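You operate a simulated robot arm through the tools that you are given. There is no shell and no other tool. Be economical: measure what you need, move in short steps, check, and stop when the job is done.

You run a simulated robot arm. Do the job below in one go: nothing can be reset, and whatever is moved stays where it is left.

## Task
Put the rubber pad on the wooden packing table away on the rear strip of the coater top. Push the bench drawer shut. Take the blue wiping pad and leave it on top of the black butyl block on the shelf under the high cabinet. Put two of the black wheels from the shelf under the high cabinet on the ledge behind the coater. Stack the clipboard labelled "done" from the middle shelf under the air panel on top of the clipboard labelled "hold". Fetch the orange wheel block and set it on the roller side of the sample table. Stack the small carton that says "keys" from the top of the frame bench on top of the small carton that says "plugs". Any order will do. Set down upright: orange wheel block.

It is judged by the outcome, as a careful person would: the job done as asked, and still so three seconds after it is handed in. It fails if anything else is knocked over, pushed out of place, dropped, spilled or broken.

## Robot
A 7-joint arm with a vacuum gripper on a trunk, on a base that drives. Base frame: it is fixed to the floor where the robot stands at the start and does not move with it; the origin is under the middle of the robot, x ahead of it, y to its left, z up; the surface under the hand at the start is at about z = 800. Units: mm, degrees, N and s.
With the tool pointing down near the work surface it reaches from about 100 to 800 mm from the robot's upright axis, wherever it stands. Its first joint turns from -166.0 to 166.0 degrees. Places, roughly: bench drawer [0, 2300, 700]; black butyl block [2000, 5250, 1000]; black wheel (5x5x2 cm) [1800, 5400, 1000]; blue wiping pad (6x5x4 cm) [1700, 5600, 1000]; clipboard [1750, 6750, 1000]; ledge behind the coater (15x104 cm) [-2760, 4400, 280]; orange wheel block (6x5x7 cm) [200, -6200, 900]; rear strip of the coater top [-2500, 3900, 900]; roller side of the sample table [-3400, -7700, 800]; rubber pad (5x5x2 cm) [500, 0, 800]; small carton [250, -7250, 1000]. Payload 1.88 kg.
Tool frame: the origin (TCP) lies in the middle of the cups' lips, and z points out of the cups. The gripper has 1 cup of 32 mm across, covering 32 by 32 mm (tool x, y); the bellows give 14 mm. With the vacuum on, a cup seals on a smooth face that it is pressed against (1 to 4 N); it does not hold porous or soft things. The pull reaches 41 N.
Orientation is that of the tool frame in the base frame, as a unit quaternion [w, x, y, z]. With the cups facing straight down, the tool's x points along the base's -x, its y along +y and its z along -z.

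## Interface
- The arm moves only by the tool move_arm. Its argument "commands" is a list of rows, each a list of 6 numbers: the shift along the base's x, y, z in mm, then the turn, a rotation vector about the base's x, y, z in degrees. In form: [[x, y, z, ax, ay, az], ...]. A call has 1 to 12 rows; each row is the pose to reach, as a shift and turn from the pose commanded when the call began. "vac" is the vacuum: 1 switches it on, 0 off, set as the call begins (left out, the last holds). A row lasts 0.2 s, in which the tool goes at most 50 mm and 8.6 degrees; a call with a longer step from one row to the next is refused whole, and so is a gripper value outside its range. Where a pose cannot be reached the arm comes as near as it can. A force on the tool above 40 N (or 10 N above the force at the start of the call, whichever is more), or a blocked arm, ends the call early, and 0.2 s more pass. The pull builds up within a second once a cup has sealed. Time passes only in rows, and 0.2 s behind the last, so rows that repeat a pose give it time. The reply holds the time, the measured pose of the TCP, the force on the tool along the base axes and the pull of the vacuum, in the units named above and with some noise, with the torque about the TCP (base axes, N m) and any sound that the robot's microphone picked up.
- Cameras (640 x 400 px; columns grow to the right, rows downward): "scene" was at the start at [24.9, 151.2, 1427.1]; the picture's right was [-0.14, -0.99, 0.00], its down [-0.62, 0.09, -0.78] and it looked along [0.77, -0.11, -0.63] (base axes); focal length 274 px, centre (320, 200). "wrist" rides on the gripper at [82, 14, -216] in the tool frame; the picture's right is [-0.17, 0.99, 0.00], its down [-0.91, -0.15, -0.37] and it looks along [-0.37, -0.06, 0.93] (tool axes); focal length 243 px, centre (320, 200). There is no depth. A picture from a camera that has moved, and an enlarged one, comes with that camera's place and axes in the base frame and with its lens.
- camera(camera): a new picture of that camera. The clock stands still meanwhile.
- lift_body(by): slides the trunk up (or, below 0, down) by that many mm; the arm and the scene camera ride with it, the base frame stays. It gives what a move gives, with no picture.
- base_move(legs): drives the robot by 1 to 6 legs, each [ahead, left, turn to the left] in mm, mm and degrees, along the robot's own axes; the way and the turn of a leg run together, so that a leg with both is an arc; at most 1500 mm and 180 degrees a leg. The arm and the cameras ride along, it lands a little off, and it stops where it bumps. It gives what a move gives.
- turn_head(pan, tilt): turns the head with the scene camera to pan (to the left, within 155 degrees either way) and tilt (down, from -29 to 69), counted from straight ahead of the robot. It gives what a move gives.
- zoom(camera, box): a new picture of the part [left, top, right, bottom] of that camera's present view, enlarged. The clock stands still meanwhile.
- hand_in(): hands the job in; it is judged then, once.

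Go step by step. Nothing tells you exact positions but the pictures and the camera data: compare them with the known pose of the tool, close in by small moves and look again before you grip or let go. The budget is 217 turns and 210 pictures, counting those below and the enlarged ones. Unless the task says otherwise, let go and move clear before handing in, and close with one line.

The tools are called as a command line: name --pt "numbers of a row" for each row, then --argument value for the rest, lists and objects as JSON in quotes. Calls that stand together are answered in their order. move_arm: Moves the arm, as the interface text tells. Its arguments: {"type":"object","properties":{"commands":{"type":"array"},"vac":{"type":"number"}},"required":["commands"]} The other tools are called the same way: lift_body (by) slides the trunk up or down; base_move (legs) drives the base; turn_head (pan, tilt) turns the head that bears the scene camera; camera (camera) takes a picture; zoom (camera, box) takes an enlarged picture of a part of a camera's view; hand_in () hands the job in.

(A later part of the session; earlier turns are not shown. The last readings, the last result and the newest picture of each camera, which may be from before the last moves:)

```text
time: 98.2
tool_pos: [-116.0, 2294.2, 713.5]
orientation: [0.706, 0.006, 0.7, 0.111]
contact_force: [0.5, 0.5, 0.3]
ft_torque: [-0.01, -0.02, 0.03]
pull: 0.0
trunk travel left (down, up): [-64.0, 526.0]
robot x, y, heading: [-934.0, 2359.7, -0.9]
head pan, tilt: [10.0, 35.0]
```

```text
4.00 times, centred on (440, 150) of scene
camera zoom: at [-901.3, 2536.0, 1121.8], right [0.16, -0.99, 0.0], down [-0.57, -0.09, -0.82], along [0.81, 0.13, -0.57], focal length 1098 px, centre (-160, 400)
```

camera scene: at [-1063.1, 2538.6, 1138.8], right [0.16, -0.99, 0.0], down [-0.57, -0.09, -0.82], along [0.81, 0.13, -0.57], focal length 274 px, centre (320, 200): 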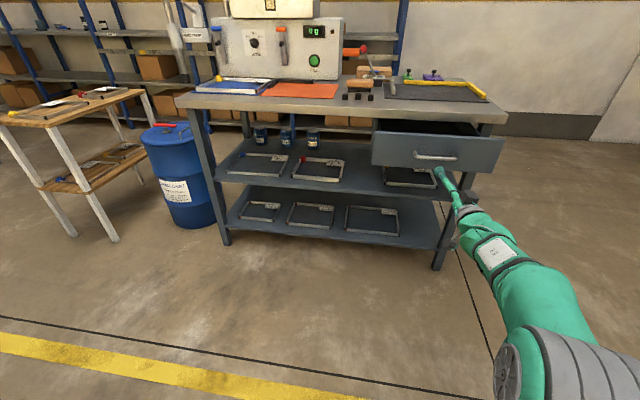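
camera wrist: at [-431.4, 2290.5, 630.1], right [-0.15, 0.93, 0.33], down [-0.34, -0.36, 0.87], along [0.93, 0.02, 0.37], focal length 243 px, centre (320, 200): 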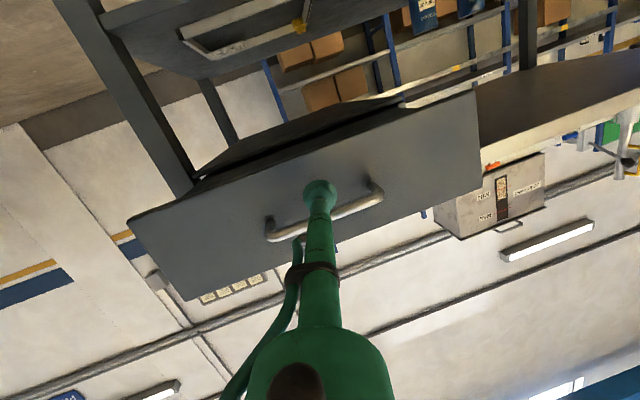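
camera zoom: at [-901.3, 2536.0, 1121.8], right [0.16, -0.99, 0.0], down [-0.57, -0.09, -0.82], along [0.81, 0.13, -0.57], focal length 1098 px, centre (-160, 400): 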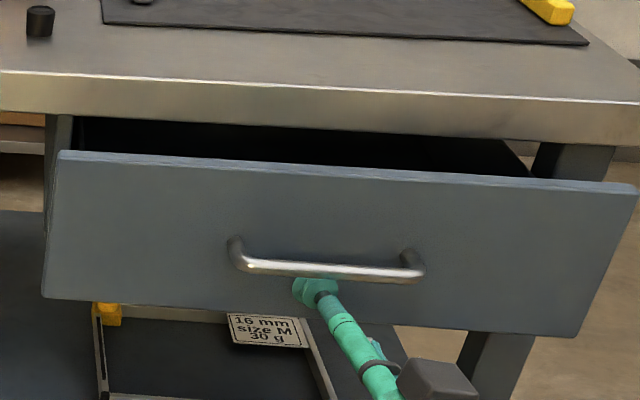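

It's sliding in. I'll continue.

base_move --legs '[[50, 0, 0]]'

base_move --legs '[[30, 0, 0]]'

zoom --camera "scene" --box '[340, 80, 532, 200]'

```text
time: 99.1
tool_pos: [-67.0, 2294.5, 712.0]
orientation: [0.706, 0.004, 0.699, 0.112]
contact_force: [0.0, -0.4, -0.3]
ft_torque: [-0.02, 0.02, -0.02]
pull: 0.1
trunk travel left (down, up): [-64.0, 526.0]
robot x, y, heading: [-883.4, 2357.8, -1.1]
head pan, tilt: [10.0, 35.0]
```

```text
time: 100.0
tool_pos: [-36.7, 2294.1, 712.3]
orientation: [0.706, 0.004, 0.7, 0.112]
contact_force: [0.5, 0.5, 0.1]
ft_torque: [-0.01, 0.05, 0.01]
pull: 0.1
trunk travel left (down, up): [-64.0, 526.0]
robot x, y, heading: [-852.1, 2355.9, -0.9]
head pan, tilt: [10.0, 35.0]
```

```text
3.33 times, centred on (436, 140) of scene
camera zoom: at [-822.5, 2534.8, 1121.8], right [0.16, -0.99, 0.0], down [-0.57, -0.09, -0.82], along [0.81, 0.13, -0.57], focal length 915 px, centre (-67, 400)
```

zoom: 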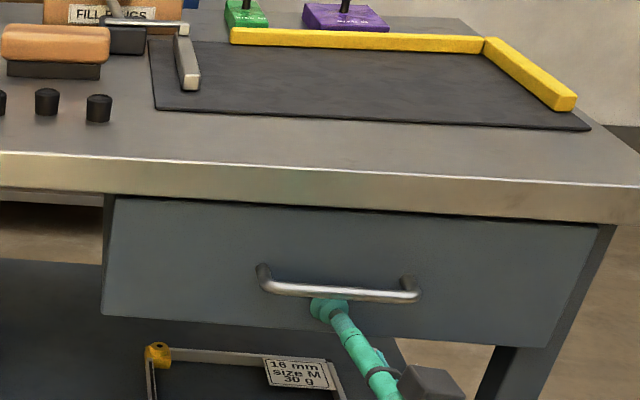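

Nearly shut. I'll go on in 10 mm steps until it stops.

base_move --legs '[[12, 0, 0]]'

base_move --legs '[[10, 0, 0]]'

zoom --camera "scene" --box '[340, 80, 532, 200]'

```text
time: 100.7
tool_pos: [-25.4, 2293.9, 711.9]
orientation: [0.706, 0.004, 0.699, 0.113]
contact_force: [-1.2, 0.3, -0.5]
ft_torque: [-0.01, 0.01, -0.01]
pull: 0.1
trunk travel left (down, up): [-64.0, 526.0]
robot x, y, heading: [-837.6, 2355.2, -0.8]
head pan, tilt: [10.0, 35.0]
```

```text
time: 101.5
tool_pos: [-15.2, 2293.5, 710.7]
orientation: [0.706, 0.005, 0.699, 0.113]
contact_force: [-4.9, 2.0, -0.4]
ft_torque: [0.01, -0.03, -0.11]
pull: 0.2
trunk travel left (down, up): [-64.0, 526.0]
robot x, y, heading: [-827.0, 2357.6, -0.9]
head pan, tilt: [10.0, 35.0]
```

```text
3.33 times, centred on (436, 140) of scene
camera zoom: at [-800.6, 2534.6, 1121.8], right [0.16, -0.99, 0.0], down [-0.57, -0.09, -0.82], along [0.81, 0.13, -0.57], focal length 915 px, centre (-67, 400)
```

zoom: 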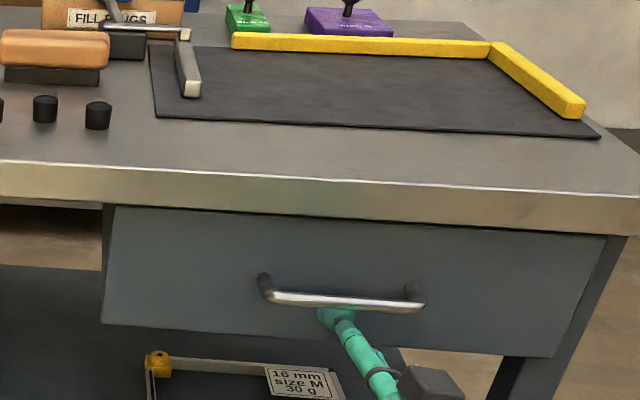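

base_move --legs '[[6, 0, 0]]'

base_move --legs '[[6, 0, 0]]'

zoom --camera "scene" --box '[340, 80, 532, 200]'

```text
time: 102.3
tool_pos: [-13.0, 2294.4, 712.5]
orientation: [0.706, 0.005, 0.699, 0.113]
contact_force: [-17.8, 0.8, 2.6]
ft_torque: [-0.13, 0.11, -0.13]
pull: 0.0
trunk travel left (down, up): [-64.0, 526.0]
robot x, y, heading: [-826.4, 2353.3, -0.6]
head pan, tilt: [10.0, 35.0]
stopped in leg 1: the force on the tool passed its limit at 46 N (the readings are from after the stop); the commanded pose is now the measured one
```

```text
time: 103.1
tool_pos: [-10.7, 2292.3, 711.6]
orientation: [0.706, 0.005, 0.699, 0.114]
contact_force: [-21.8, 1.1, 2.8]
ft_torque: [-0.08, 0.14, -0.18]
pull: 0.0
trunk travel left (down, up): [-64.0, 526.0]
robot x, y, heading: [-823.1, 2355.4, -0.8]
head pan, tilt: [10.0, 35.0]
stopped in leg 1: the force on the tool passed its limit at 55 N (the readings are from after the stop); the commanded pose is now the measured one
```

```text
3.33 times, centred on (436, 140) of scene
camera zoom: at [-796.1, 2534.6, 1121.8], right [0.16, -0.99, 0.0], down [-0.57, -0.09, -0.82], along [0.81, 0.13, -0.57], focal length 915 px, centre (-67, 400)
```

zoom: 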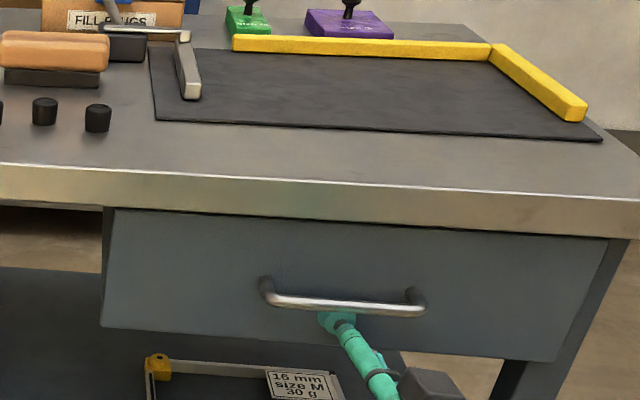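

The drawer is firmly against its stop. I'll back off, raise the trunk and restore the arm to tool-down.

base_move --legs '[[-400, 0, 0]]'

lift_body --by 311

move_arm --pt "-22 0 0 -1.2 7.5 0" --pt "-44 0 0 -2.4 15 0.1" --pt "-66 0 0 -3.6 22.5 0.1" --pt "-88 0 0 -4.8 30 0.2" --pt "-110 0 0 -6 37.5 0.2" --pt "-132 0 0 -7.2 45 0.3" --pt "-154 0 0 -8.4 52.5 0.3" --pt "-176 0 0 -9.6 60 0.4" --pt "-198 0 0 -10.8 67.6 0.4" --pt "-220 0 0 -12 75.1 0.5" --pt "-240 0 0 -13.2 82.6 0.5" --pt "-260 0 0 -14.4 90.2 0.6"

camera --camera "scene"

```text
time: 105.6
tool_pos: [-412.1, 2301.1, 710.5]
orientation: [0.705, 0.004, 0.7, 0.115]
contact_force: [0.5, -0.1, -0.1]
ft_torque: [0.02, -0.01, 0.0]
pull: 0.1
trunk travel left (down, up): [-64.0, 526.0]
robot x, y, heading: [-1225.6, 2358.6, -0.8]
head pan, tilt: [10.0, 35.0]
```

```text
time: 108.7
tool_pos: [-410.6, 2301.7, 1022.1]
orientation: [0.705, 0.004, 0.7, 0.115]
contact_force: [0.2, 0.0, 0.1]
ft_torque: [0.02, 0.02, -0.02]
pull: 0.2
trunk travel left (down, up): [-375.0, 215.0]
robot x, y, heading: [-1223.1, 2367.1, -0.9]
head pan, tilt: [10.0, 35.0]
```

```text
time: 111.3
tool_pos: [-672.9, 2302.0, 1022.4]
orientation: [-0.001, 0.001, 1.0, 0.001]
contact_force: [-0.1, -0.4, -0.5]
ft_torque: [-0.01, -0.03, -0.03]
pull: 0.1
trunk travel left (down, up): [-375.0, 215.0]
robot x, y, heading: [-1226.7, 2359.3, -0.9]
head pan, tilt: [10.0, 35.0]
```

```text
172 pictures are left
camera scene: at [-1196.1, 2540.4, 1432.8], right [0.16, -0.99, 0.0], down [-0.57, -0.09, -0.82], along [0.81, 0.13, -0.57], focal length 274 px, centre (320, 200)
```

scene: 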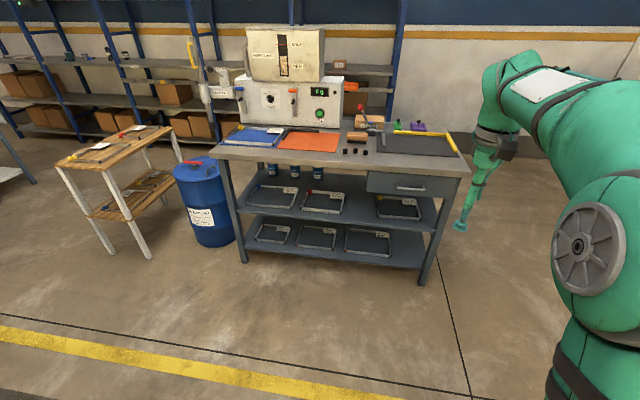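

The drawer is shut. Next I'll drive up the aisle towards the shelf under the high cabinet.

move_arm --pt "-45 0 5 0 0 0" --pt "-90 0 10 0 0 0" --pt "-135 0 15 0 0 0" --pt "-180 0 20 0 0 0"

base_move --legs '[[0, 1400, 0.9], [200, 1250, 0]]'

turn_head --pan 0 --tilt 15

camera --camera "scene"

```text
time: 112.3
tool_pos: [-853.4, 2302.6, 1039.9]
orientation: [-0.001, 0.0, 1.0, 0.001]
contact_force: [0.5, -0.6, -0.9]
ft_torque: [0.05, 0.07, -0.02]
pull: 0.0
trunk travel left (down, up): [-375.0, 215.0]
robot x, y, heading: [-1220.4, 2364.9, -0.7]
head pan, tilt: [10.0, 35.0]
```

```text
time: 125.2
tool_pos: [-607.3, 4929.8, 1041.1]
orientation: [-0.002, 0.006, 1.0, 0.001]
contact_force: [0.7, 0.3, -0.1]
ft_torque: [-0.04, 0.01, 0.02]
pull: 0.0
trunk travel left (down, up): [-375.0, 215.0]
robot x, y, heading: [-977.8, 4995.7, -1.6]
head pan, tilt: [10.0, 35.0]
```

```text
time: 126.0
tool_pos: [-607.5, 4930.1, 1040.7]
orientation: [-0.002, 0.007, 1.0, 0.001]
contact_force: [0.1, 0.4, -1.1]
ft_torque: [0.06, -0.01, 0.0]
pull: 0.0
trunk travel left (down, up): [-375.0, 215.0]
robot x, y, heading: [-978.5, 4998.3, -1.5]
head pan, tilt: [0.0, 15.0]
```

```text
171 pictures are left
camera scene: at [-940.3, 5156.8, 1464.7], right [-0.02, -1.0, 0.0], down [-0.26, 0.01, -0.97], along [0.97, -0.02, -0.26], focal length 274 px, centre (320, 200)
```

scene: 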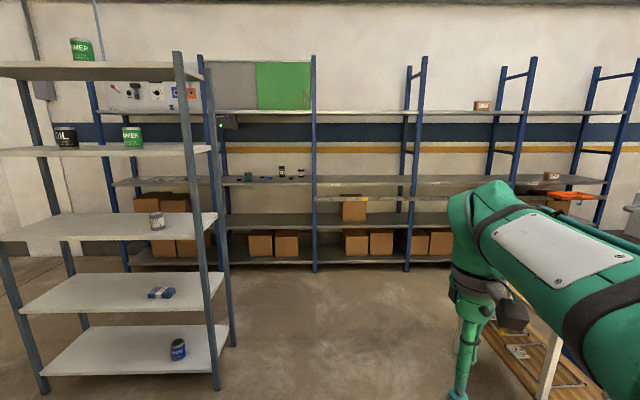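

The path in is free: the rack stands at y>5720 and the cart at y<4100. I'll move closer to view the shelf.

base_move --legs '[[1000, 200, 1.5], [750, 0, 0]]'

turn_head --pan 10 --tilt 30

camera --camera "scene"

```text
time: 134.9
tool_pos: [1145.1, 5147.4, 1039.6]
orientation: [-0.001, -0.017, 1.0, 0.0]
contact_force: [0.6, -0.9, 0.9]
ft_torque: [0.02, 0.0, 0.02]
pull: 0.0
trunk travel left (down, up): [-375.0, 215.0]
robot x, y, heading: [769.0, 5190.9, 1.2]
head pan, tilt: [0.0, 15.0]
```

```text
time: 135.7
tool_pos: [1145.1, 5147.9, 1040.5]
orientation: [-0.002, -0.018, 1.0, 0.001]
contact_force: [-0.1, -1.2, -0.2]
ft_torque: [0.0, 0.01, -0.03]
pull: 0.0
trunk travel left (down, up): [-375.0, 215.0]
robot x, y, heading: [770.6, 5191.0, 1.3]
head pan, tilt: [10.0, 30.0]
```

```text
170 pictures are left
camera scene: at [795.9, 5374.5, 1440.6], right [0.19, -0.98, 0.0], down [-0.49, -0.1, -0.87], along [0.85, 0.17, -0.5], focal length 274 px, centre (320, 200)
```

scene: 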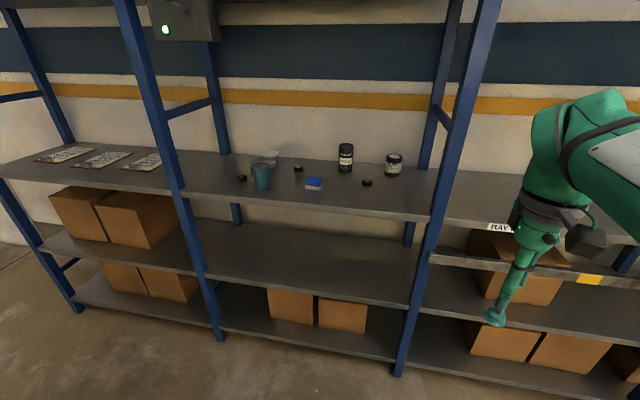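

zoom --camera "scene" --box '[180, 115, 420, 265]'

zoom --camera "scene" --box '[0, 110, 200, 235]'

```text
2.67 times, centred on (300, 190) of scene
camera zoom: at [795.9, 5374.5, 1440.6], right [0.19, -0.98, 0.0], down [-0.49, -0.1, -0.87], along [0.85, 0.17, -0.5], focal length 732 px, centre (373, 227)
```

zoom: 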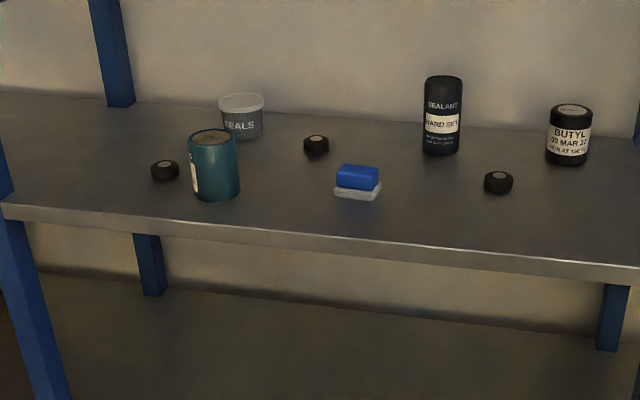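

```text
3.20 times, centred on (100, 172) of scene
camera zoom: at [795.9, 5374.5, 1440.6], right [0.19, -0.98, 0.0], down [-0.49, -0.1, -0.87], along [0.85, 0.17, -0.5], focal length 878 px, centre (1024, 288)
```

zoom: 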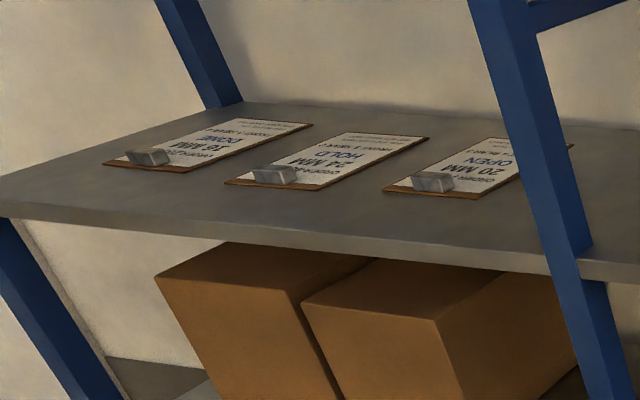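

I see the shelf objects: the black can labelled "BUTYL" at about [1915, 5286], three black wheels and the blue pad. I'll raise the trunk, drive up to the shelf and look from above.

lift_body --by 150

base_move --legs '[[200, 240, -1.2], [205, 0, 0]]'

camera --camera "wrist"

camera --camera "scene"

```text
time: 137.5
tool_pos: [1145.7, 5147.8, 1191.7]
orientation: [-0.001, -0.017, 1.0, 0.001]
contact_force: [-0.3, -0.2, 0.7]
ft_torque: [0.0, 0.02, 0.0]
pull: 0.0
trunk travel left (down, up): [-525.0, 65.0]
robot x, y, heading: [773.0, 5193.6, 1.4]
head pan, tilt: [10.0, 30.0]
```

```text
time: 140.8
tool_pos: [1550.6, 5384.8, 1190.0]
orientation: [-0.002, -0.007, 1.0, 0.002]
contact_force: [0.4, -0.2, 0.5]
ft_torque: [0.02, -0.01, 0.03]
pull: 0.0
trunk travel left (down, up): [-525.0, 65.0]
robot x, y, heading: [1180.5, 5437.9, -0.0]
head pan, tilt: [10.0, 30.0]
```

```text
167 pictures are left
camera wrist: at [1467.8, 5396.1, 1407.4], right [0.15, 0.99, 0.0], down [0.92, -0.14, 0.37], along [0.37, -0.06, -0.93], focal length 243 px, centre (320, 200)
```

wrist: 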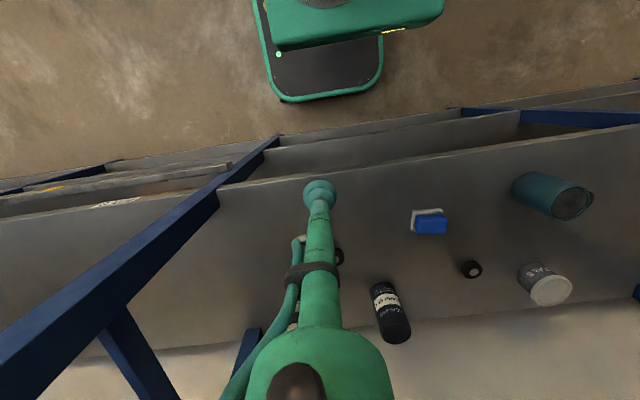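

```text
166 pictures are left
camera scene: at [1205.1, 5618.3, 1590.6], right [0.18, -0.98, 0.0], down [-0.49, -0.09, -0.87], along [0.85, 0.15, -0.5], focal length 274 px, centre (320, 200)
```

scene: 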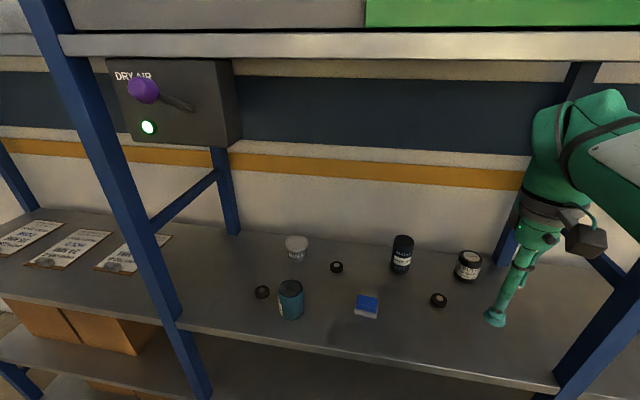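

The shelf surface is at z≈940, with the blue pad's top near [1732, 5582, 977]. I'll move above the blue pad.

move_arm --pt "30 33 0 0 0 0" --pt "60 66 0 0 0 0" --pt "90 99 -15 0 0 0" --pt "120 132 -40 0 0 0" --pt "150 164 -65 0 0 0" --pt "175 192 -95 0 0 0" --pt "180 197 -120 0 0 0" --pt "180 197 -120 0 0 0"

camera --camera "wrist"

camera --camera "scene"

```text
refused: row 4 steps farther than a row can; nothing moved
```

```text
165 pictures are left
camera wrist: at [1467.8, 5396.1, 1407.4], right [0.15, 0.99, 0.0], down [0.92, -0.14, 0.37], along [0.37, -0.06, -0.93], focal length 243 px, centre (320, 200)
```

wrist: 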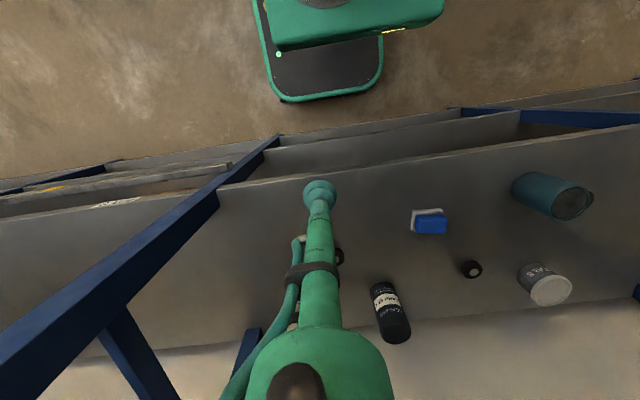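

```text
164 pictures are left
camera scene: at [1205.1, 5618.3, 1590.6], right [0.18, -0.98, 0.0], down [-0.49, -0.09, -0.87], along [0.85, 0.15, -0.5], focal length 274 px, centre (320, 200)
```

scene: 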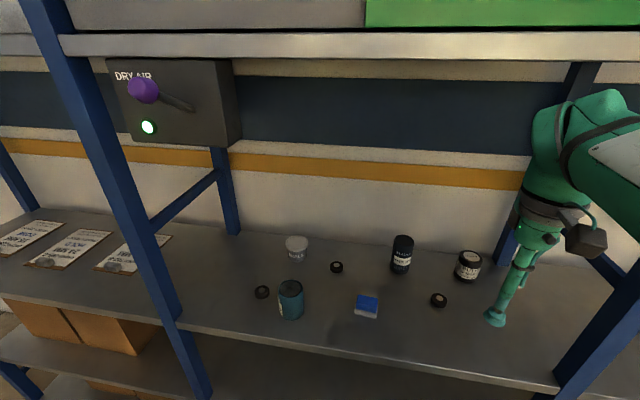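

move_arm --pt "30 33 0 0 0 0" --pt "60 66 0 0 0 0" --pt "90 99 -15 0 0 0" --pt "116 127 -35 0 0 0" --pt "142 155 -60 0 0 0" --pt "165 180 -85 0 0 0" --pt "180 197 -110 0 0 0" --pt "180 197 -120 0 0 0" --pt "180 197 -120 0 0 0"

camera --camera "wrist"

camera --camera "scene"

```text
time: 142.8
tool_pos: [1729.6, 5579.9, 1068.8]
orientation: [-0.001, -0.008, 1.0, 0.001]
contact_force: [0.4, 0.5, 0.0]
ft_torque: [0.03, 0.01, 0.02]
pull: 0.1
trunk travel left (down, up): [-525.0, 65.0]
robot x, y, heading: [1177.6, 5437.5, 0.1]
head pan, tilt: [10.0, 30.0]
```

```text
163 pictures are left
camera wrist: at [1647.7, 5592.1, 1285.7], right [0.15, 0.99, 0.0], down [0.92, -0.14, 0.37], along [0.37, -0.06, -0.93], focal length 243 px, centre (320, 200)
```

wrist: 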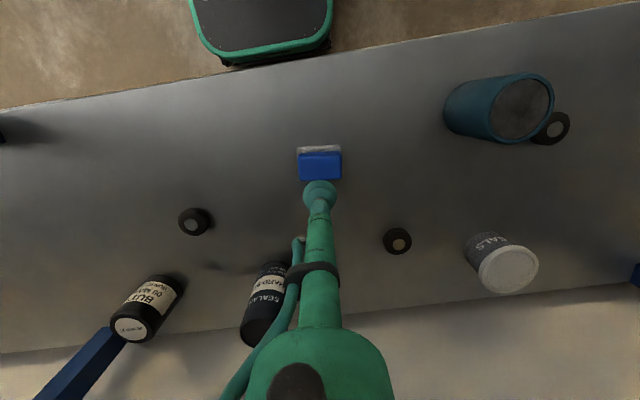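

```text
162 pictures are left
camera scene: at [1204.8, 5618.3, 1590.6], right [0.18, -0.98, 0.0], down [-0.49, -0.09, -0.87], along [0.85, 0.15, -0.5], focal length 274 px, centre (320, 200)
```

scene: 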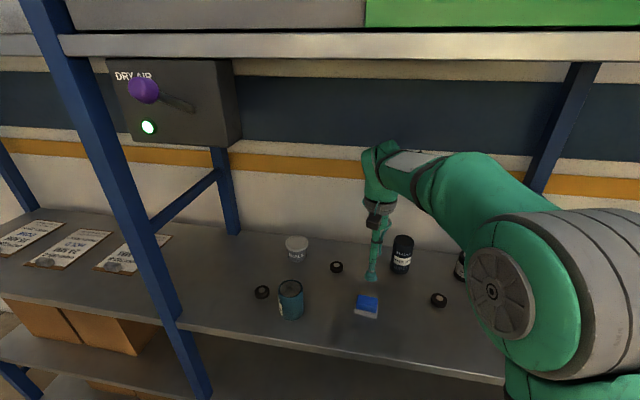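

The pad is aligned. All the sightings agree: BUTYL can top at [1895, 5288, ~1039], wheel A at [1785, 5382], wheel B at [1862, 5678]. I'll descend on the blue pad.

move_arm --pt "-3 0 -30 0 0 0" --pt "-3 0 -60 0 0 0" --pt "-3 0 -78 0 0 0" --pt "-3 0 -84 0 0 0" --pt "-3 0 -88 0 0 0" --pt "-3 0 -88 0 0 0" --vac 1

```text
time: 144.2
tool_pos: [1727.1, 5582.7, 985.6]
orientation: [0.002, -0.006, 1.0, 0.002]
contact_force: [-3.8, -1.9, 26.1]
ft_torque: [-0.09, 0.2, -0.05]
pull: 41.1
trunk travel left (down, up): [-525.0, 65.0]
robot x, y, heading: [1177.4, 5438.7, 0.1]
head pan, tilt: [10.0, 30.0]
```

Sealed. I'll lift straight up.

move_arm --pt "0 0 20 0 0 0" --pt "0 0 60 0 0 0" --pt "0 0 100 0 0 0" --pt "0 0 150 0 0 0" --pt "0 0 190 0 0 0"

camera --camera "wrist"

```text
time: 145.4
tool_pos: [1725.3, 5582.9, 1170.9]
orientation: [-0.001, -0.008, 1.0, 0.001]
contact_force: [0.1, -0.7, 0.1]
ft_torque: [0.01, 0.03, 0.01]
pull: 40.7
trunk travel left (down, up): [-525.0, 65.0]
robot x, y, heading: [1176.5, 5440.7, 0.2]
head pan, tilt: [10.0, 30.0]
```

```text
161 pictures are left
camera wrist: at [1643.9, 5593.9, 1388.9], right [0.15, 0.99, 0.0], down [0.92, -0.14, 0.37], along [0.37, -0.05, -0.93], focal length 243 px, centre (320, 200)
```

wrist: 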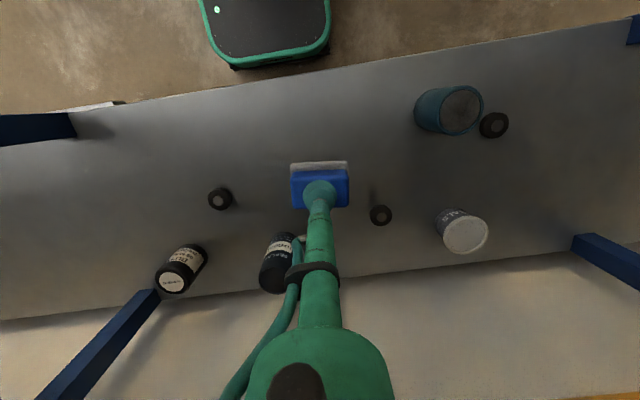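

Held. I'll carry it towards the BUTYL can, staying high, and look again.

move_arm --pt "20 -42 0 0 0 0" --pt "40 -84 0 0 0 0" --pt "60 -126 0 0 0 0" --pt "80 -168 0 0 0 0" --pt "100 -210 0 0 0 0" --pt "120 -252 0 0 0 0" --pt "135 -282 0 0 0 0" --pt "135 -282 0 0 0 0"

camera --camera "wrist"

camera --camera "scene"

```text
time: 147.2
tool_pos: [1862.0, 5300.3, 1170.6]
orientation: [-0.001, -0.006, 1.0, 0.001]
contact_force: [1.2, 0.2, -0.7]
ft_torque: [0.03, 0.06, 0.01]
pull: 40.9
trunk travel left (down, up): [-525.0, 65.0]
robot x, y, heading: [1176.8, 5435.7, 0.1]
head pan, tilt: [10.0, 30.0]
```

```text
160 pictures are left
camera wrist: at [1779.9, 5312.4, 1388.9], right [0.15, 0.99, 0.0], down [0.92, -0.14, 0.37], along [0.37, -0.06, -0.93], focal length 243 px, centre (320, 200)
```

wrist: 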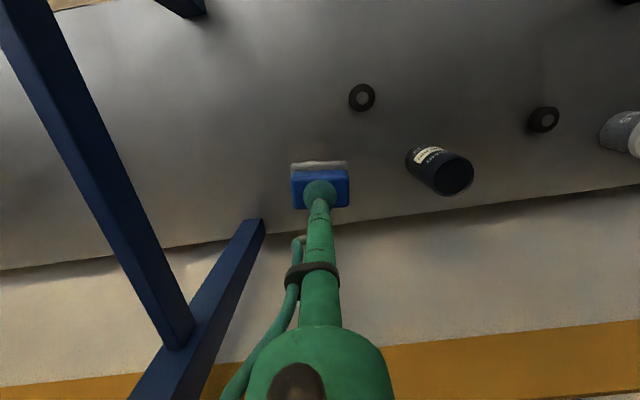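

```text
159 pictures are left
camera scene: at [1205.0, 5618.1, 1590.6], right [0.18, -0.98, 0.0], down [-0.49, -0.09, -0.87], along [0.85, 0.15, -0.5], focal length 274 px, centre (320, 200)
```

scene: 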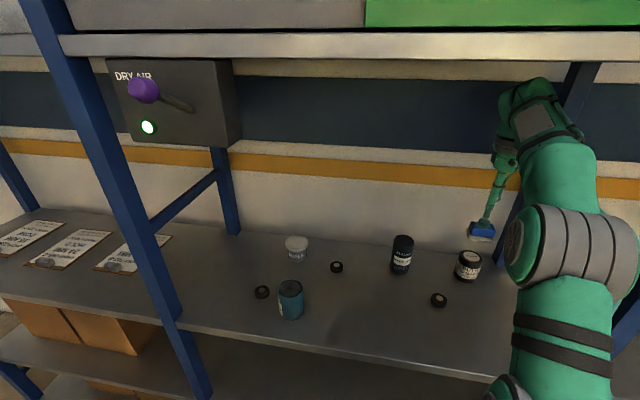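

zoom --camera "scene" --box '[400, 190, 528, 310]'

```text
3.33 times, centred on (464, 250) of scene
camera zoom: at [1205.0, 5618.1, 1590.6], right [0.18, -0.98, 0.0], down [-0.49, -0.09, -0.87], along [0.85, 0.15, -0.5], focal length 915 px, centre (-160, 33)
```

zoom: 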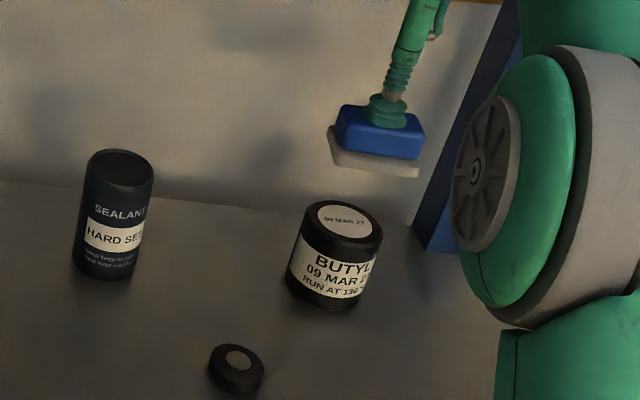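

The BUTYL can's top centre works out at about [1908, 5276, 1025]. I'll move over it and lower part of the way.

move_arm --pt "24 -12 0 0 0 0" --pt "46 -24 0 0 0 0" --pt "46 -24 -30 0 0 0" --pt "46 -24 -60 0 0 0" --pt "46 -24 -70 0 0 0" --pt "46 -24 -70 0 0 0"

zoom --camera "scene" --box '[400, 190, 528, 310]'

camera --camera "wrist"

```text
time: 148.6
tool_pos: [1907.5, 5276.8, 1103.6]
orientation: [-0.002, -0.007, 1.0, 0.0]
contact_force: [0.2, -0.1, 0.0]
ft_torque: [-0.04, -0.01, 0.02]
pull: 40.8
out of reach, approached as far as the arm can: row 2
trunk travel left (down, up): [-525.0, 65.0]
robot x, y, heading: [1176.9, 5438.0, 0.2]
head pan, tilt: [10.0, 30.0]
```

```text
3.33 times, centred on (464, 250) of scene
camera zoom: at [1204.7, 5618.3, 1590.6], right [0.18, -0.98, 0.0], down [-0.49, -0.09, -0.87], along [0.85, 0.15, -0.5], focal length 915 px, centre (-160, 33)
```

zoom: 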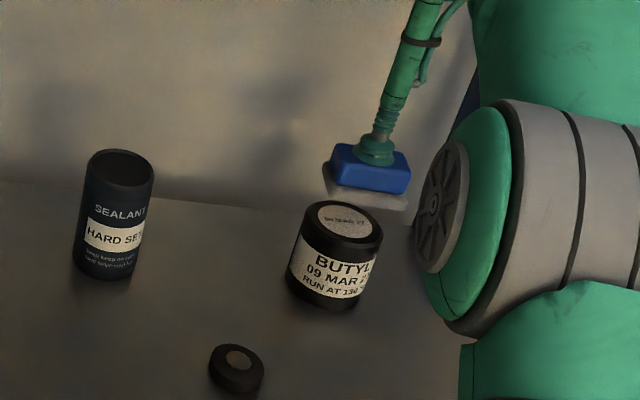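

```text
156 pictures are left
camera wrist: at [1825.5, 5287.7, 1320.2], right [0.15, 0.99, 0.0], down [0.92, -0.14, 0.37], along [0.37, -0.06, -0.93], focal length 243 px, centre (320, 200)
```

wrist: 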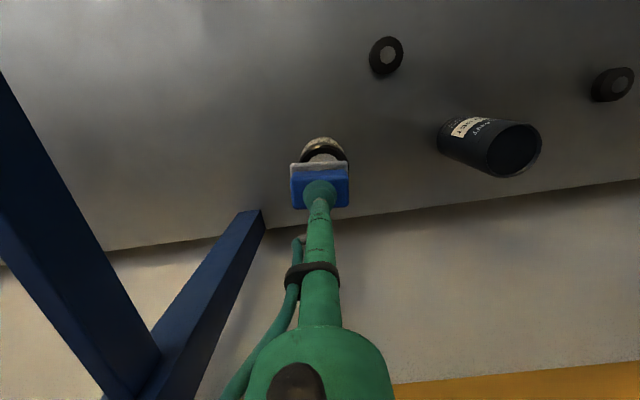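

zoom --camera "wrist" --box '[270, 125, 370, 215]'

```text
4.44 times, centred on (320, 170) of wrist
camera zoom: at [1825.5, 5287.7, 1320.2], right [0.15, 0.99, 0.0], down [0.92, -0.14, 0.37], along [0.37, -0.06, -0.93], focal length 1078 px, centre (320, 333)
```

zoom: 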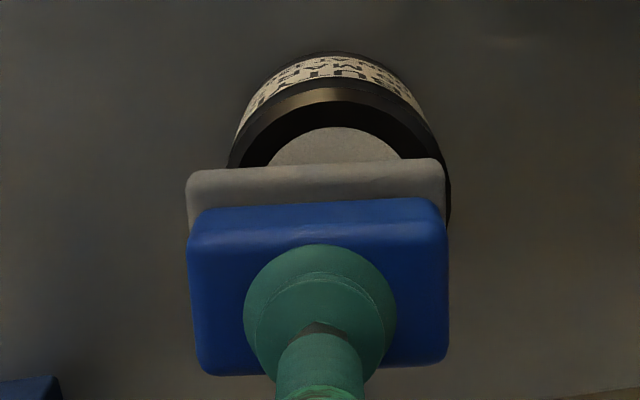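

The pad sits nearly over the can's centre, about 5 mm off. I'll correct that and lower gently.

move_arm --pt "-4 3 -8 0 0 0" --pt "-4 3 -16 0 0 0" --pt "-4 3 -22 0 0 0" --pt "-4 3 -22 0 0 0"

zoom --camera "scene" --box '[400, 190, 528, 310]'

```text
time: 149.6
tool_pos: [1902.8, 5278.5, 1080.4]
orientation: [-0.001, -0.007, 1.0, 0.001]
contact_force: [-0.2, -1.3, -1.0]
ft_torque: [0.03, 0.02, 0.0]
pull: 40.7
trunk travel left (down, up): [-525.0, 65.0]
robot x, y, heading: [1178.1, 5438.1, 0.3]
head pan, tilt: [10.0, 30.0]
```

```text
3.33 times, centred on (464, 250) of scene
camera zoom: at [1204.9, 5618.3, 1590.6], right [0.18, -0.98, 0.0], down [-0.49, -0.09, -0.87], along [0.85, 0.15, -0.5], focal length 915 px, centre (-160, 33)
```

zoom: 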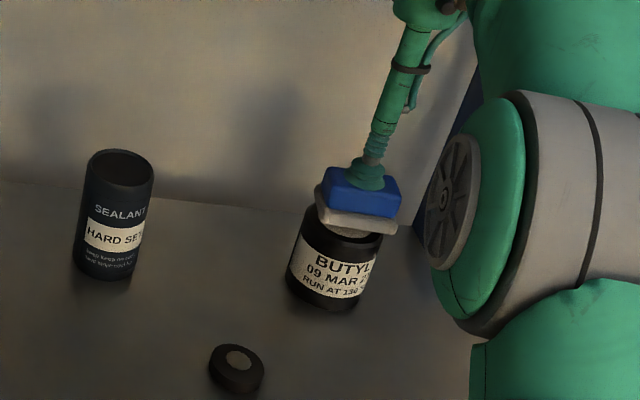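

move_arm --pt "0 3 -3 0 0 0" --pt "0 3 -6 0 0 0" --pt "0 3 -8 0 0 0" --pt "0 3 -8 0 0 0"

move_arm --pt "0 0 -2 0 0 0" --pt "0 0 -4 0 0 0" --pt "0 0 -4 0 0 0"

zoom --camera "scene" --box '[400, 190, 528, 310]'

```text
time: 150.6
tool_pos: [1903.8, 5281.7, 1072.6]
orientation: [-0.002, -0.007, 1.0, 0.0]
contact_force: [0.3, 0.8, -0.3]
ft_torque: [0.01, 0.03, -0.02]
pull: 40.4
trunk travel left (down, up): [-525.0, 65.0]
robot x, y, heading: [1175.3, 5439.9, -0.1]
head pan, tilt: [10.0, 30.0]
```

```text
time: 151.4
tool_pos: [1904.1, 5281.6, 1068.7]
orientation: [-0.002, -0.008, 1.0, 0.001]
contact_force: [-0.4, -0.7, -0.7]
ft_torque: [0.0, -0.01, -0.02]
pull: 40.7
trunk travel left (down, up): [-525.0, 65.0]
robot x, y, heading: [1177.1, 5439.8, -0.2]
head pan, tilt: [10.0, 30.0]
```

```text
3.33 times, centred on (464, 250) of scene
camera zoom: at [1204.9, 5618.3, 1590.6], right [0.18, -0.98, 0.0], down [-0.49, -0.09, -0.87], along [0.85, 0.15, -0.5], focal length 915 px, centre (-160, 33)
```

zoom: 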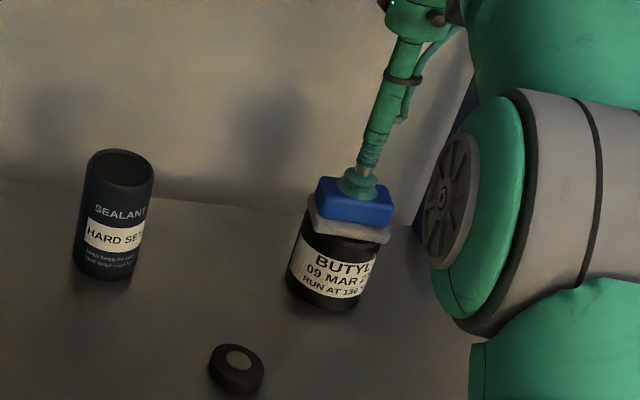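

move_arm --pt "0 3 0 0 0 0" --pt "0 3 -2 0 0 0" --pt "0 3 -4 0 0 0" --pt "0 3 -4 0 0 0"

move_arm --pt "0 0 -2 0 0 0" --pt "0 0 -3 0 0 0" --pt "0 0 -3 0 0 0"

```text
time: 152.4
tool_pos: [1902.9, 5284.6, 1067.6]
orientation: [0.001, -0.007, 1.0, 0.0]
contact_force: [3.2, -1.1, 14.6]
ft_torque: [0.06, -0.01, -0.01]
pull: 40.5
trunk travel left (down, up): [-525.0, 65.0]
robot x, y, heading: [1179.0, 5440.8, -0.1]
head pan, tilt: [10.0, 30.0]
```

```text
time: 153.2
tool_pos: [1903.1, 5284.4, 1065.6]
orientation: [0.001, -0.008, 1.0, 0.0]
contact_force: [6.4, -1.6, 26.9]
ft_torque: [0.1, -0.14, -0.01]
pull: 41.2
trunk travel left (down, up): [-525.0, 65.0]
robot x, y, heading: [1174.0, 5434.9, -0.0]
head pan, tilt: [10.0, 30.0]
```

Contact. I'll ease the press, then release and rise.

move_arm --pt "0 0 2 0 0 0" --pt "0 0 5 0 0 0" --pt "0 0 6 0 0 0"

move_arm --pt "0 0 0 0 0 0" --pt "0 0 0 0 0 0" --pt "0 0 0 0 0 0" --pt "0 0 0 0 0 0" --vac 0

move_arm --pt "0 0 5 0 0 0" --pt "0 0 15 0 0 0" --pt "0 0 40 0 0 0" --pt "-20 0 70 0 0 0" --pt "-40 0 90 0 0 0"

zoom --camera "scene" --box '[400, 190, 528, 310]'

camera --camera "wrist"

```text
time: 154.0
tool_pos: [1902.9, 5285.6, 1063.3]
orientation: [-0.006, -0.007, 1.0, 0.002]
contact_force: [-1.0, -0.3, -0.2]
ft_torque: [0.01, 0.04, 0.0]
pull: 40.6
trunk travel left (down, up): [-525.0, 65.0]
robot x, y, heading: [1176.8, 5439.6, 0.2]
head pan, tilt: [10.0, 30.0]
```

```text
time: 155.0
tool_pos: [1903.0, 5286.1, 1068.2]
orientation: [-0.002, -0.008, 1.0, 0.001]
contact_force: [0.0, 0.1, 1.0]
ft_torque: [-0.03, -0.01, 0.04]
pull: 0.0
trunk travel left (down, up): [-525.0, 65.0]
robot x, y, heading: [1179.1, 5441.1, 0.4]
head pan, tilt: [10.0, 30.0]
```

```text
time: 156.2
tool_pos: [1864.0, 5284.6, 1155.9]
orientation: [-0.002, -0.007, 1.0, 0.001]
contact_force: [0.1, -0.1, 0.5]
ft_torque: [0.01, -0.01, 0.01]
pull: 0.2
trunk travel left (down, up): [-525.0, 65.0]
robot x, y, heading: [1176.6, 5437.6, 0.3]
head pan, tilt: [10.0, 30.0]
```

```text
3.33 times, centred on (464, 250) of scene
camera zoom: at [1204.5, 5618.3, 1590.6], right [0.18, -0.98, 0.0], down [-0.49, -0.09, -0.87], along [0.85, 0.15, -0.5], focal length 915 px, centre (-160, 33)
```

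zoom: 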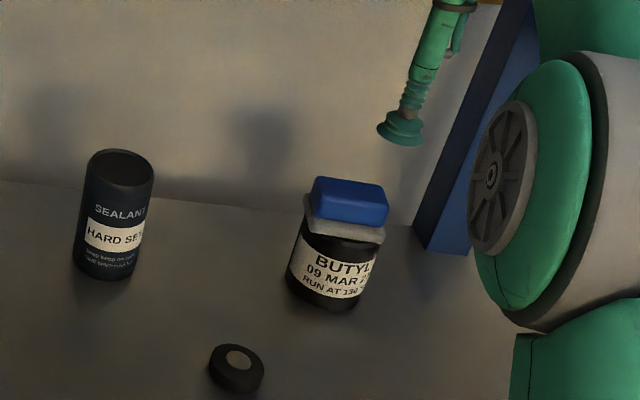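

```text
151 pictures are left
camera wrist: at [1781.6, 5295.8, 1374.3], right [0.15, 0.99, 0.0], down [0.92, -0.14, 0.37], along [0.37, -0.06, -0.93], focal length 243 px, centre (320, 200)
```

wrist: 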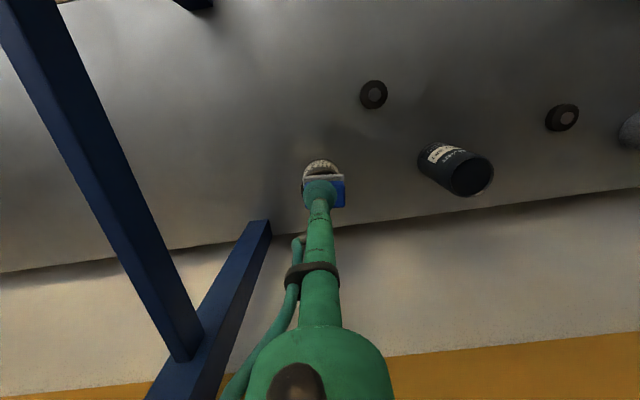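

The blue pad rests on the BUTYL can. Now for wheel A at [1783, 5379].

move_arm --pt "-20 23 0 0 0 0" --pt "-40 47 -15 0 0 0" --pt "-60 70 -40 0 0 0" --pt "-75 86 -70 0 0 0" --pt "-81 94 -106 0 0 0" --pt "-81 94 -106 0 0 0"

camera --camera "wrist"

zoom --camera "scene" --box '[400, 240, 500, 320]'

```text
time: 157.6
tool_pos: [1783.1, 5378.7, 1048.7]
orientation: [-0.002, -0.007, 1.0, 0.001]
contact_force: [0.1, 1.1, -0.5]
ft_torque: [-0.03, 0.0, -0.02]
pull: 0.1
trunk travel left (down, up): [-525.0, 65.0]
robot x, y, heading: [1174.0, 5440.4, 0.0]
head pan, tilt: [10.0, 30.0]
```

```text
150 pictures are left
camera wrist: at [1700.8, 5391.3, 1266.4], right [0.15, 0.99, 0.0], down [0.92, -0.14, 0.37], along [0.37, -0.06, -0.93], focal length 243 px, centre (320, 200)
```

wrist: 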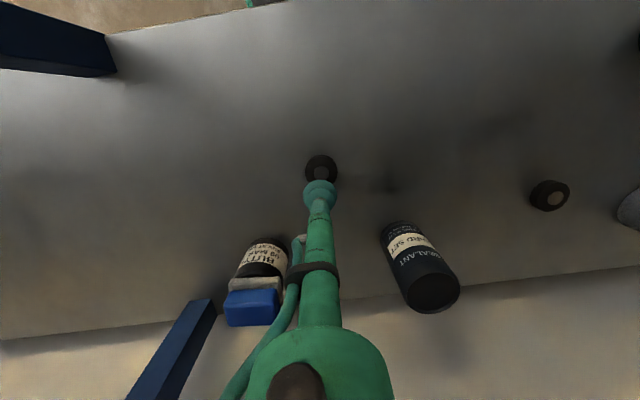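

```text
5.00 times, centred on (450, 280) of scene
camera zoom: at [1205.2, 5618.3, 1590.6], right [0.18, -0.98, 0.0], down [-0.49, -0.09, -0.87], along [0.85, 0.15, -0.5], focal length 1372 px, centre (-330, -200)
```

zoom: 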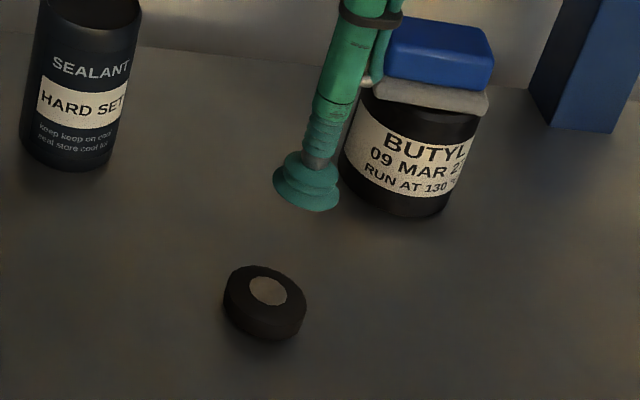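

move_arm --pt "-4 1 -40 0 0 0" --pt "-4 1 -70 0 0 0" --pt "-4 1 -76 0 0 0" --pt "-4 1 -80 0 0 0" --pt "-4 1 -80 0 0 0" --vac 1

```text
time: 158.8
tool_pos: [1780.1, 5379.2, 971.1]
orientation: [-0.002, -0.007, 1.0, 0.001]
contact_force: [0.8, -0.3, -0.3]
ft_torque: [0.01, 0.0, 0.03]
pull: 40.6
trunk travel left (down, up): [-525.0, 65.0]
robot x, y, heading: [1175.3, 5437.5, -0.1]
head pan, tilt: [10.0, 30.0]
```

Wheel A is held. I'll lift it, retract, and take a look at it.

move_arm --pt "0 0 15 0 0 0" --pt "0 0 55 0 0 0" --pt "0 0 100 0 0 0" --pt "-30 0 135 0 0 0" --pt "-75 0 150 0 0 0" --pt "-120 0 160 0 0 0" --pt "-165 0 160 0 0 0" --pt "-210 5 160 0 0 0" --pt "-230 10 160 0 0 0"

camera --camera "wrist"

```text
time: 160.8
tool_pos: [1548.5, 5388.8, 1131.3]
orientation: [-0.002, -0.007, 1.0, 0.001]
contact_force: [-0.4, -0.5, 0.0]
ft_torque: [-0.04, 0.01, 0.05]
pull: 40.6
trunk travel left (down, up): [-525.0, 65.0]
robot x, y, heading: [1176.8, 5439.4, 0.1]
head pan, tilt: [10.0, 30.0]
```

```text
148 pictures are left
camera wrist: at [1467.1, 5401.5, 1348.2], right [0.15, 0.99, 0.0], down [0.92, -0.14, 0.37], along [0.37, -0.06, -0.93], focal length 243 px, centre (320, 200)
```

wrist: 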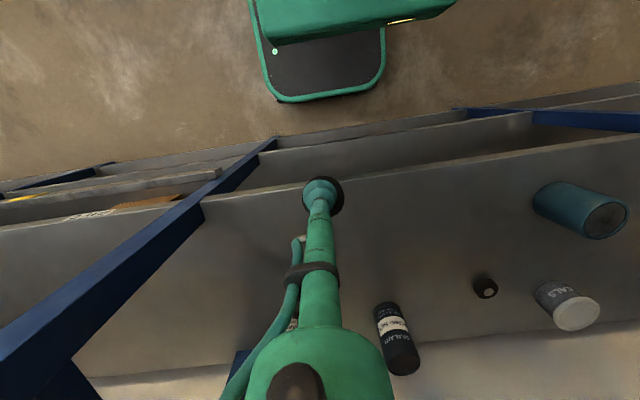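

Held. Now I'll drive out of the shelf bay and down the aisle to the rear side of the coater, keeping heading 0.

base_move --legs '[[-300, -240, 0], [-1400, 0, 0], [-700, -1000, 0], [-100, -1480, 0]]'

base_move --legs '[[-1400, -50, 0], [-730, 0, 0]]'

turn_head --pan 60 --tilt 35

camera --camera "scene"

```text
time: 182.5
tool_pos: [-870.7, 2701.5, 1131.2]
orientation: [-0.002, -0.038, 0.999, 0.001]
contact_force: [-0.1, -0.6, -0.6]
ft_torque: [-0.02, 0.0, -0.01]
pull: 41.1
trunk travel left (down, up): [-525.0, 65.0]
robot x, y, heading: [-1246.8, 2730.3, 3.8]
head pan, tilt: [10.0, 30.0]
```

```text
time: 193.1
tool_pos: [-3010.1, 2522.0, 1132.1]
orientation: [-0.002, -0.031, 1.0, 0.0]
contact_force: [0.6, -0.7, -0.4]
ft_torque: [-0.01, -0.01, 0.04]
pull: 40.7
trunk travel left (down, up): [-525.0, 65.0]
robot x, y, heading: [-3386.3, 2551.1, 2.8]
head pan, tilt: [10.0, 30.0]
```

```text
time: 194.3
tool_pos: [-3009.2, 2521.9, 1130.2]
orientation: [-0.001, -0.03, 1.0, 0.001]
contact_force: [0.0, -0.1, -0.3]
ft_torque: [-0.01, -0.04, 0.02]
pull: 41.0
trunk travel left (down, up): [-525.0, 65.0]
robot x, y, heading: [-3382.8, 2551.9, 3.2]
head pan, tilt: [60.0, 35.0]
```

```text
147 pictures are left
camera scene: at [-3412.0, 2791.3, 1582.8], right [0.89, -0.46, 0.0], down [-0.26, -0.51, -0.82], along [0.38, 0.73, -0.57], focal length 274 px, centre (320, 200)
```

scene: 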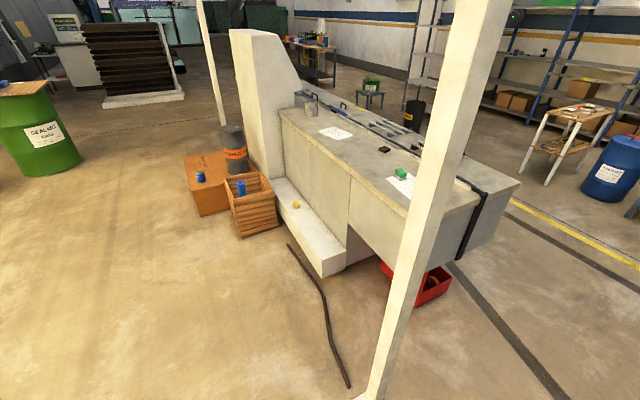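

I see the ledge behind the coater at x -2840…-2665, y from 3860, a yellow item at y≈4490, a crate at y>4640 and a cable at x≈-2900. I'll move alongside at x≈-3400.

base_move --legs '[[0, 750, -3.2], [0, 780, 0]]'

turn_head --pan 10 --tilt 50

camera --camera "scene"

```text
time: 197.3
tool_pos: [-3028.0, 3046.0, 1128.9]
orientation: [-0.002, 0.004, 1.0, 0.005]
contact_force: [0.2, 0.1, -0.3]
ft_torque: [0.01, -0.01, 0.01]
pull: 41.1
trunk travel left (down, up): [-525.0, 65.0]
robot x, y, heading: [-3398.9, 3104.9, -0.6]
head pan, tilt: [60.0, 35.0]
stopped in leg 1: the robot was blocked; the commanded pose is now the measured one
```

```text
time: 198.5
tool_pos: [-3027.2, 3047.0, 1130.5]
orientation: [-0.003, 0.002, 1.0, 0.006]
contact_force: [-0.7, 0.0, -0.6]
ft_torque: [-0.01, 0.02, 0.02]
pull: 41.1
trunk travel left (down, up): [-525.0, 65.0]
robot x, y, heading: [-3399.9, 3108.6, -0.0]
head pan, tilt: [10.0, 50.0]
```

```text
146 pictures are left
camera scene: at [-3383.1, 3274.9, 1562.0], right [0.17, -0.99, 0.0], down [-0.75, -0.13, -0.64], along [0.63, 0.11, -0.76], focal length 274 px, centre (320, 200)
```

scene: 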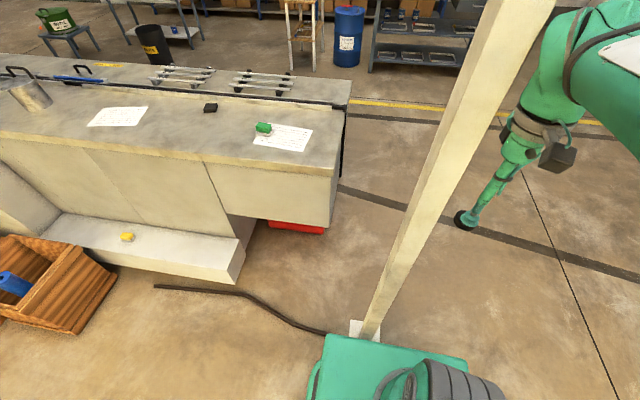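

The arm was right up against the white post, so the move stopped. I'll back away first, then pass the post further out.

base_move --legs '[[-250, 0, 0], [0, 980, 0], [230, 0, 0]]'

camera --camera "scene"

camera --camera "wrist"

```text
time: 206.3
tool_pos: [-3047.7, 4043.0, 1130.6]
orientation: [-0.003, -0.003, 1.0, 0.003]
contact_force: [-0.4, 0.6, -0.3]
ft_torque: [-0.03, 0.0, 0.01]
pull: 40.3
trunk travel left (down, up): [-525.0, 65.0]
robot x, y, heading: [-3422.1, 4091.0, 0.4]
head pan, tilt: [10.0, 50.0]
```

```text
145 pictures are left
camera scene: at [-3405.0, 4268.8, 1561.1], right [0.18, -0.98, 0.0], down [-0.75, -0.14, -0.64], along [0.63, 0.12, -0.77], focal length 274 px, centre (320, 200)
```

scene: 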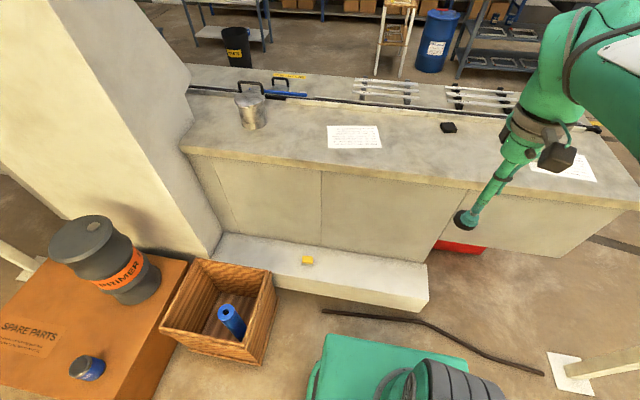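

```text
144 pictures are left
camera wrist: at [-3127.8, 4053.4, 1347.9], right [0.16, 0.99, 0.01], down [0.92, -0.15, 0.37], along [0.36, -0.05, -0.93], focal length 243 px, centre (320, 200)
```

wrist: 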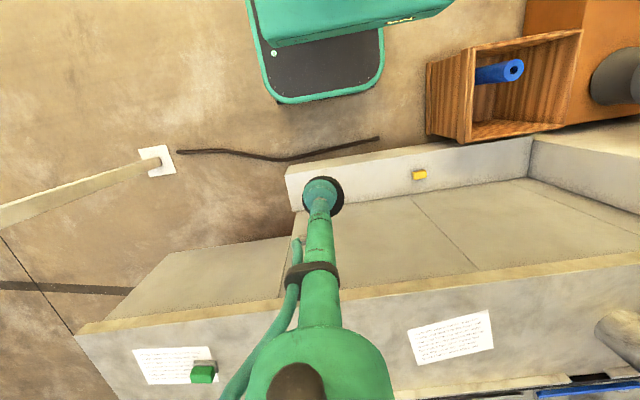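

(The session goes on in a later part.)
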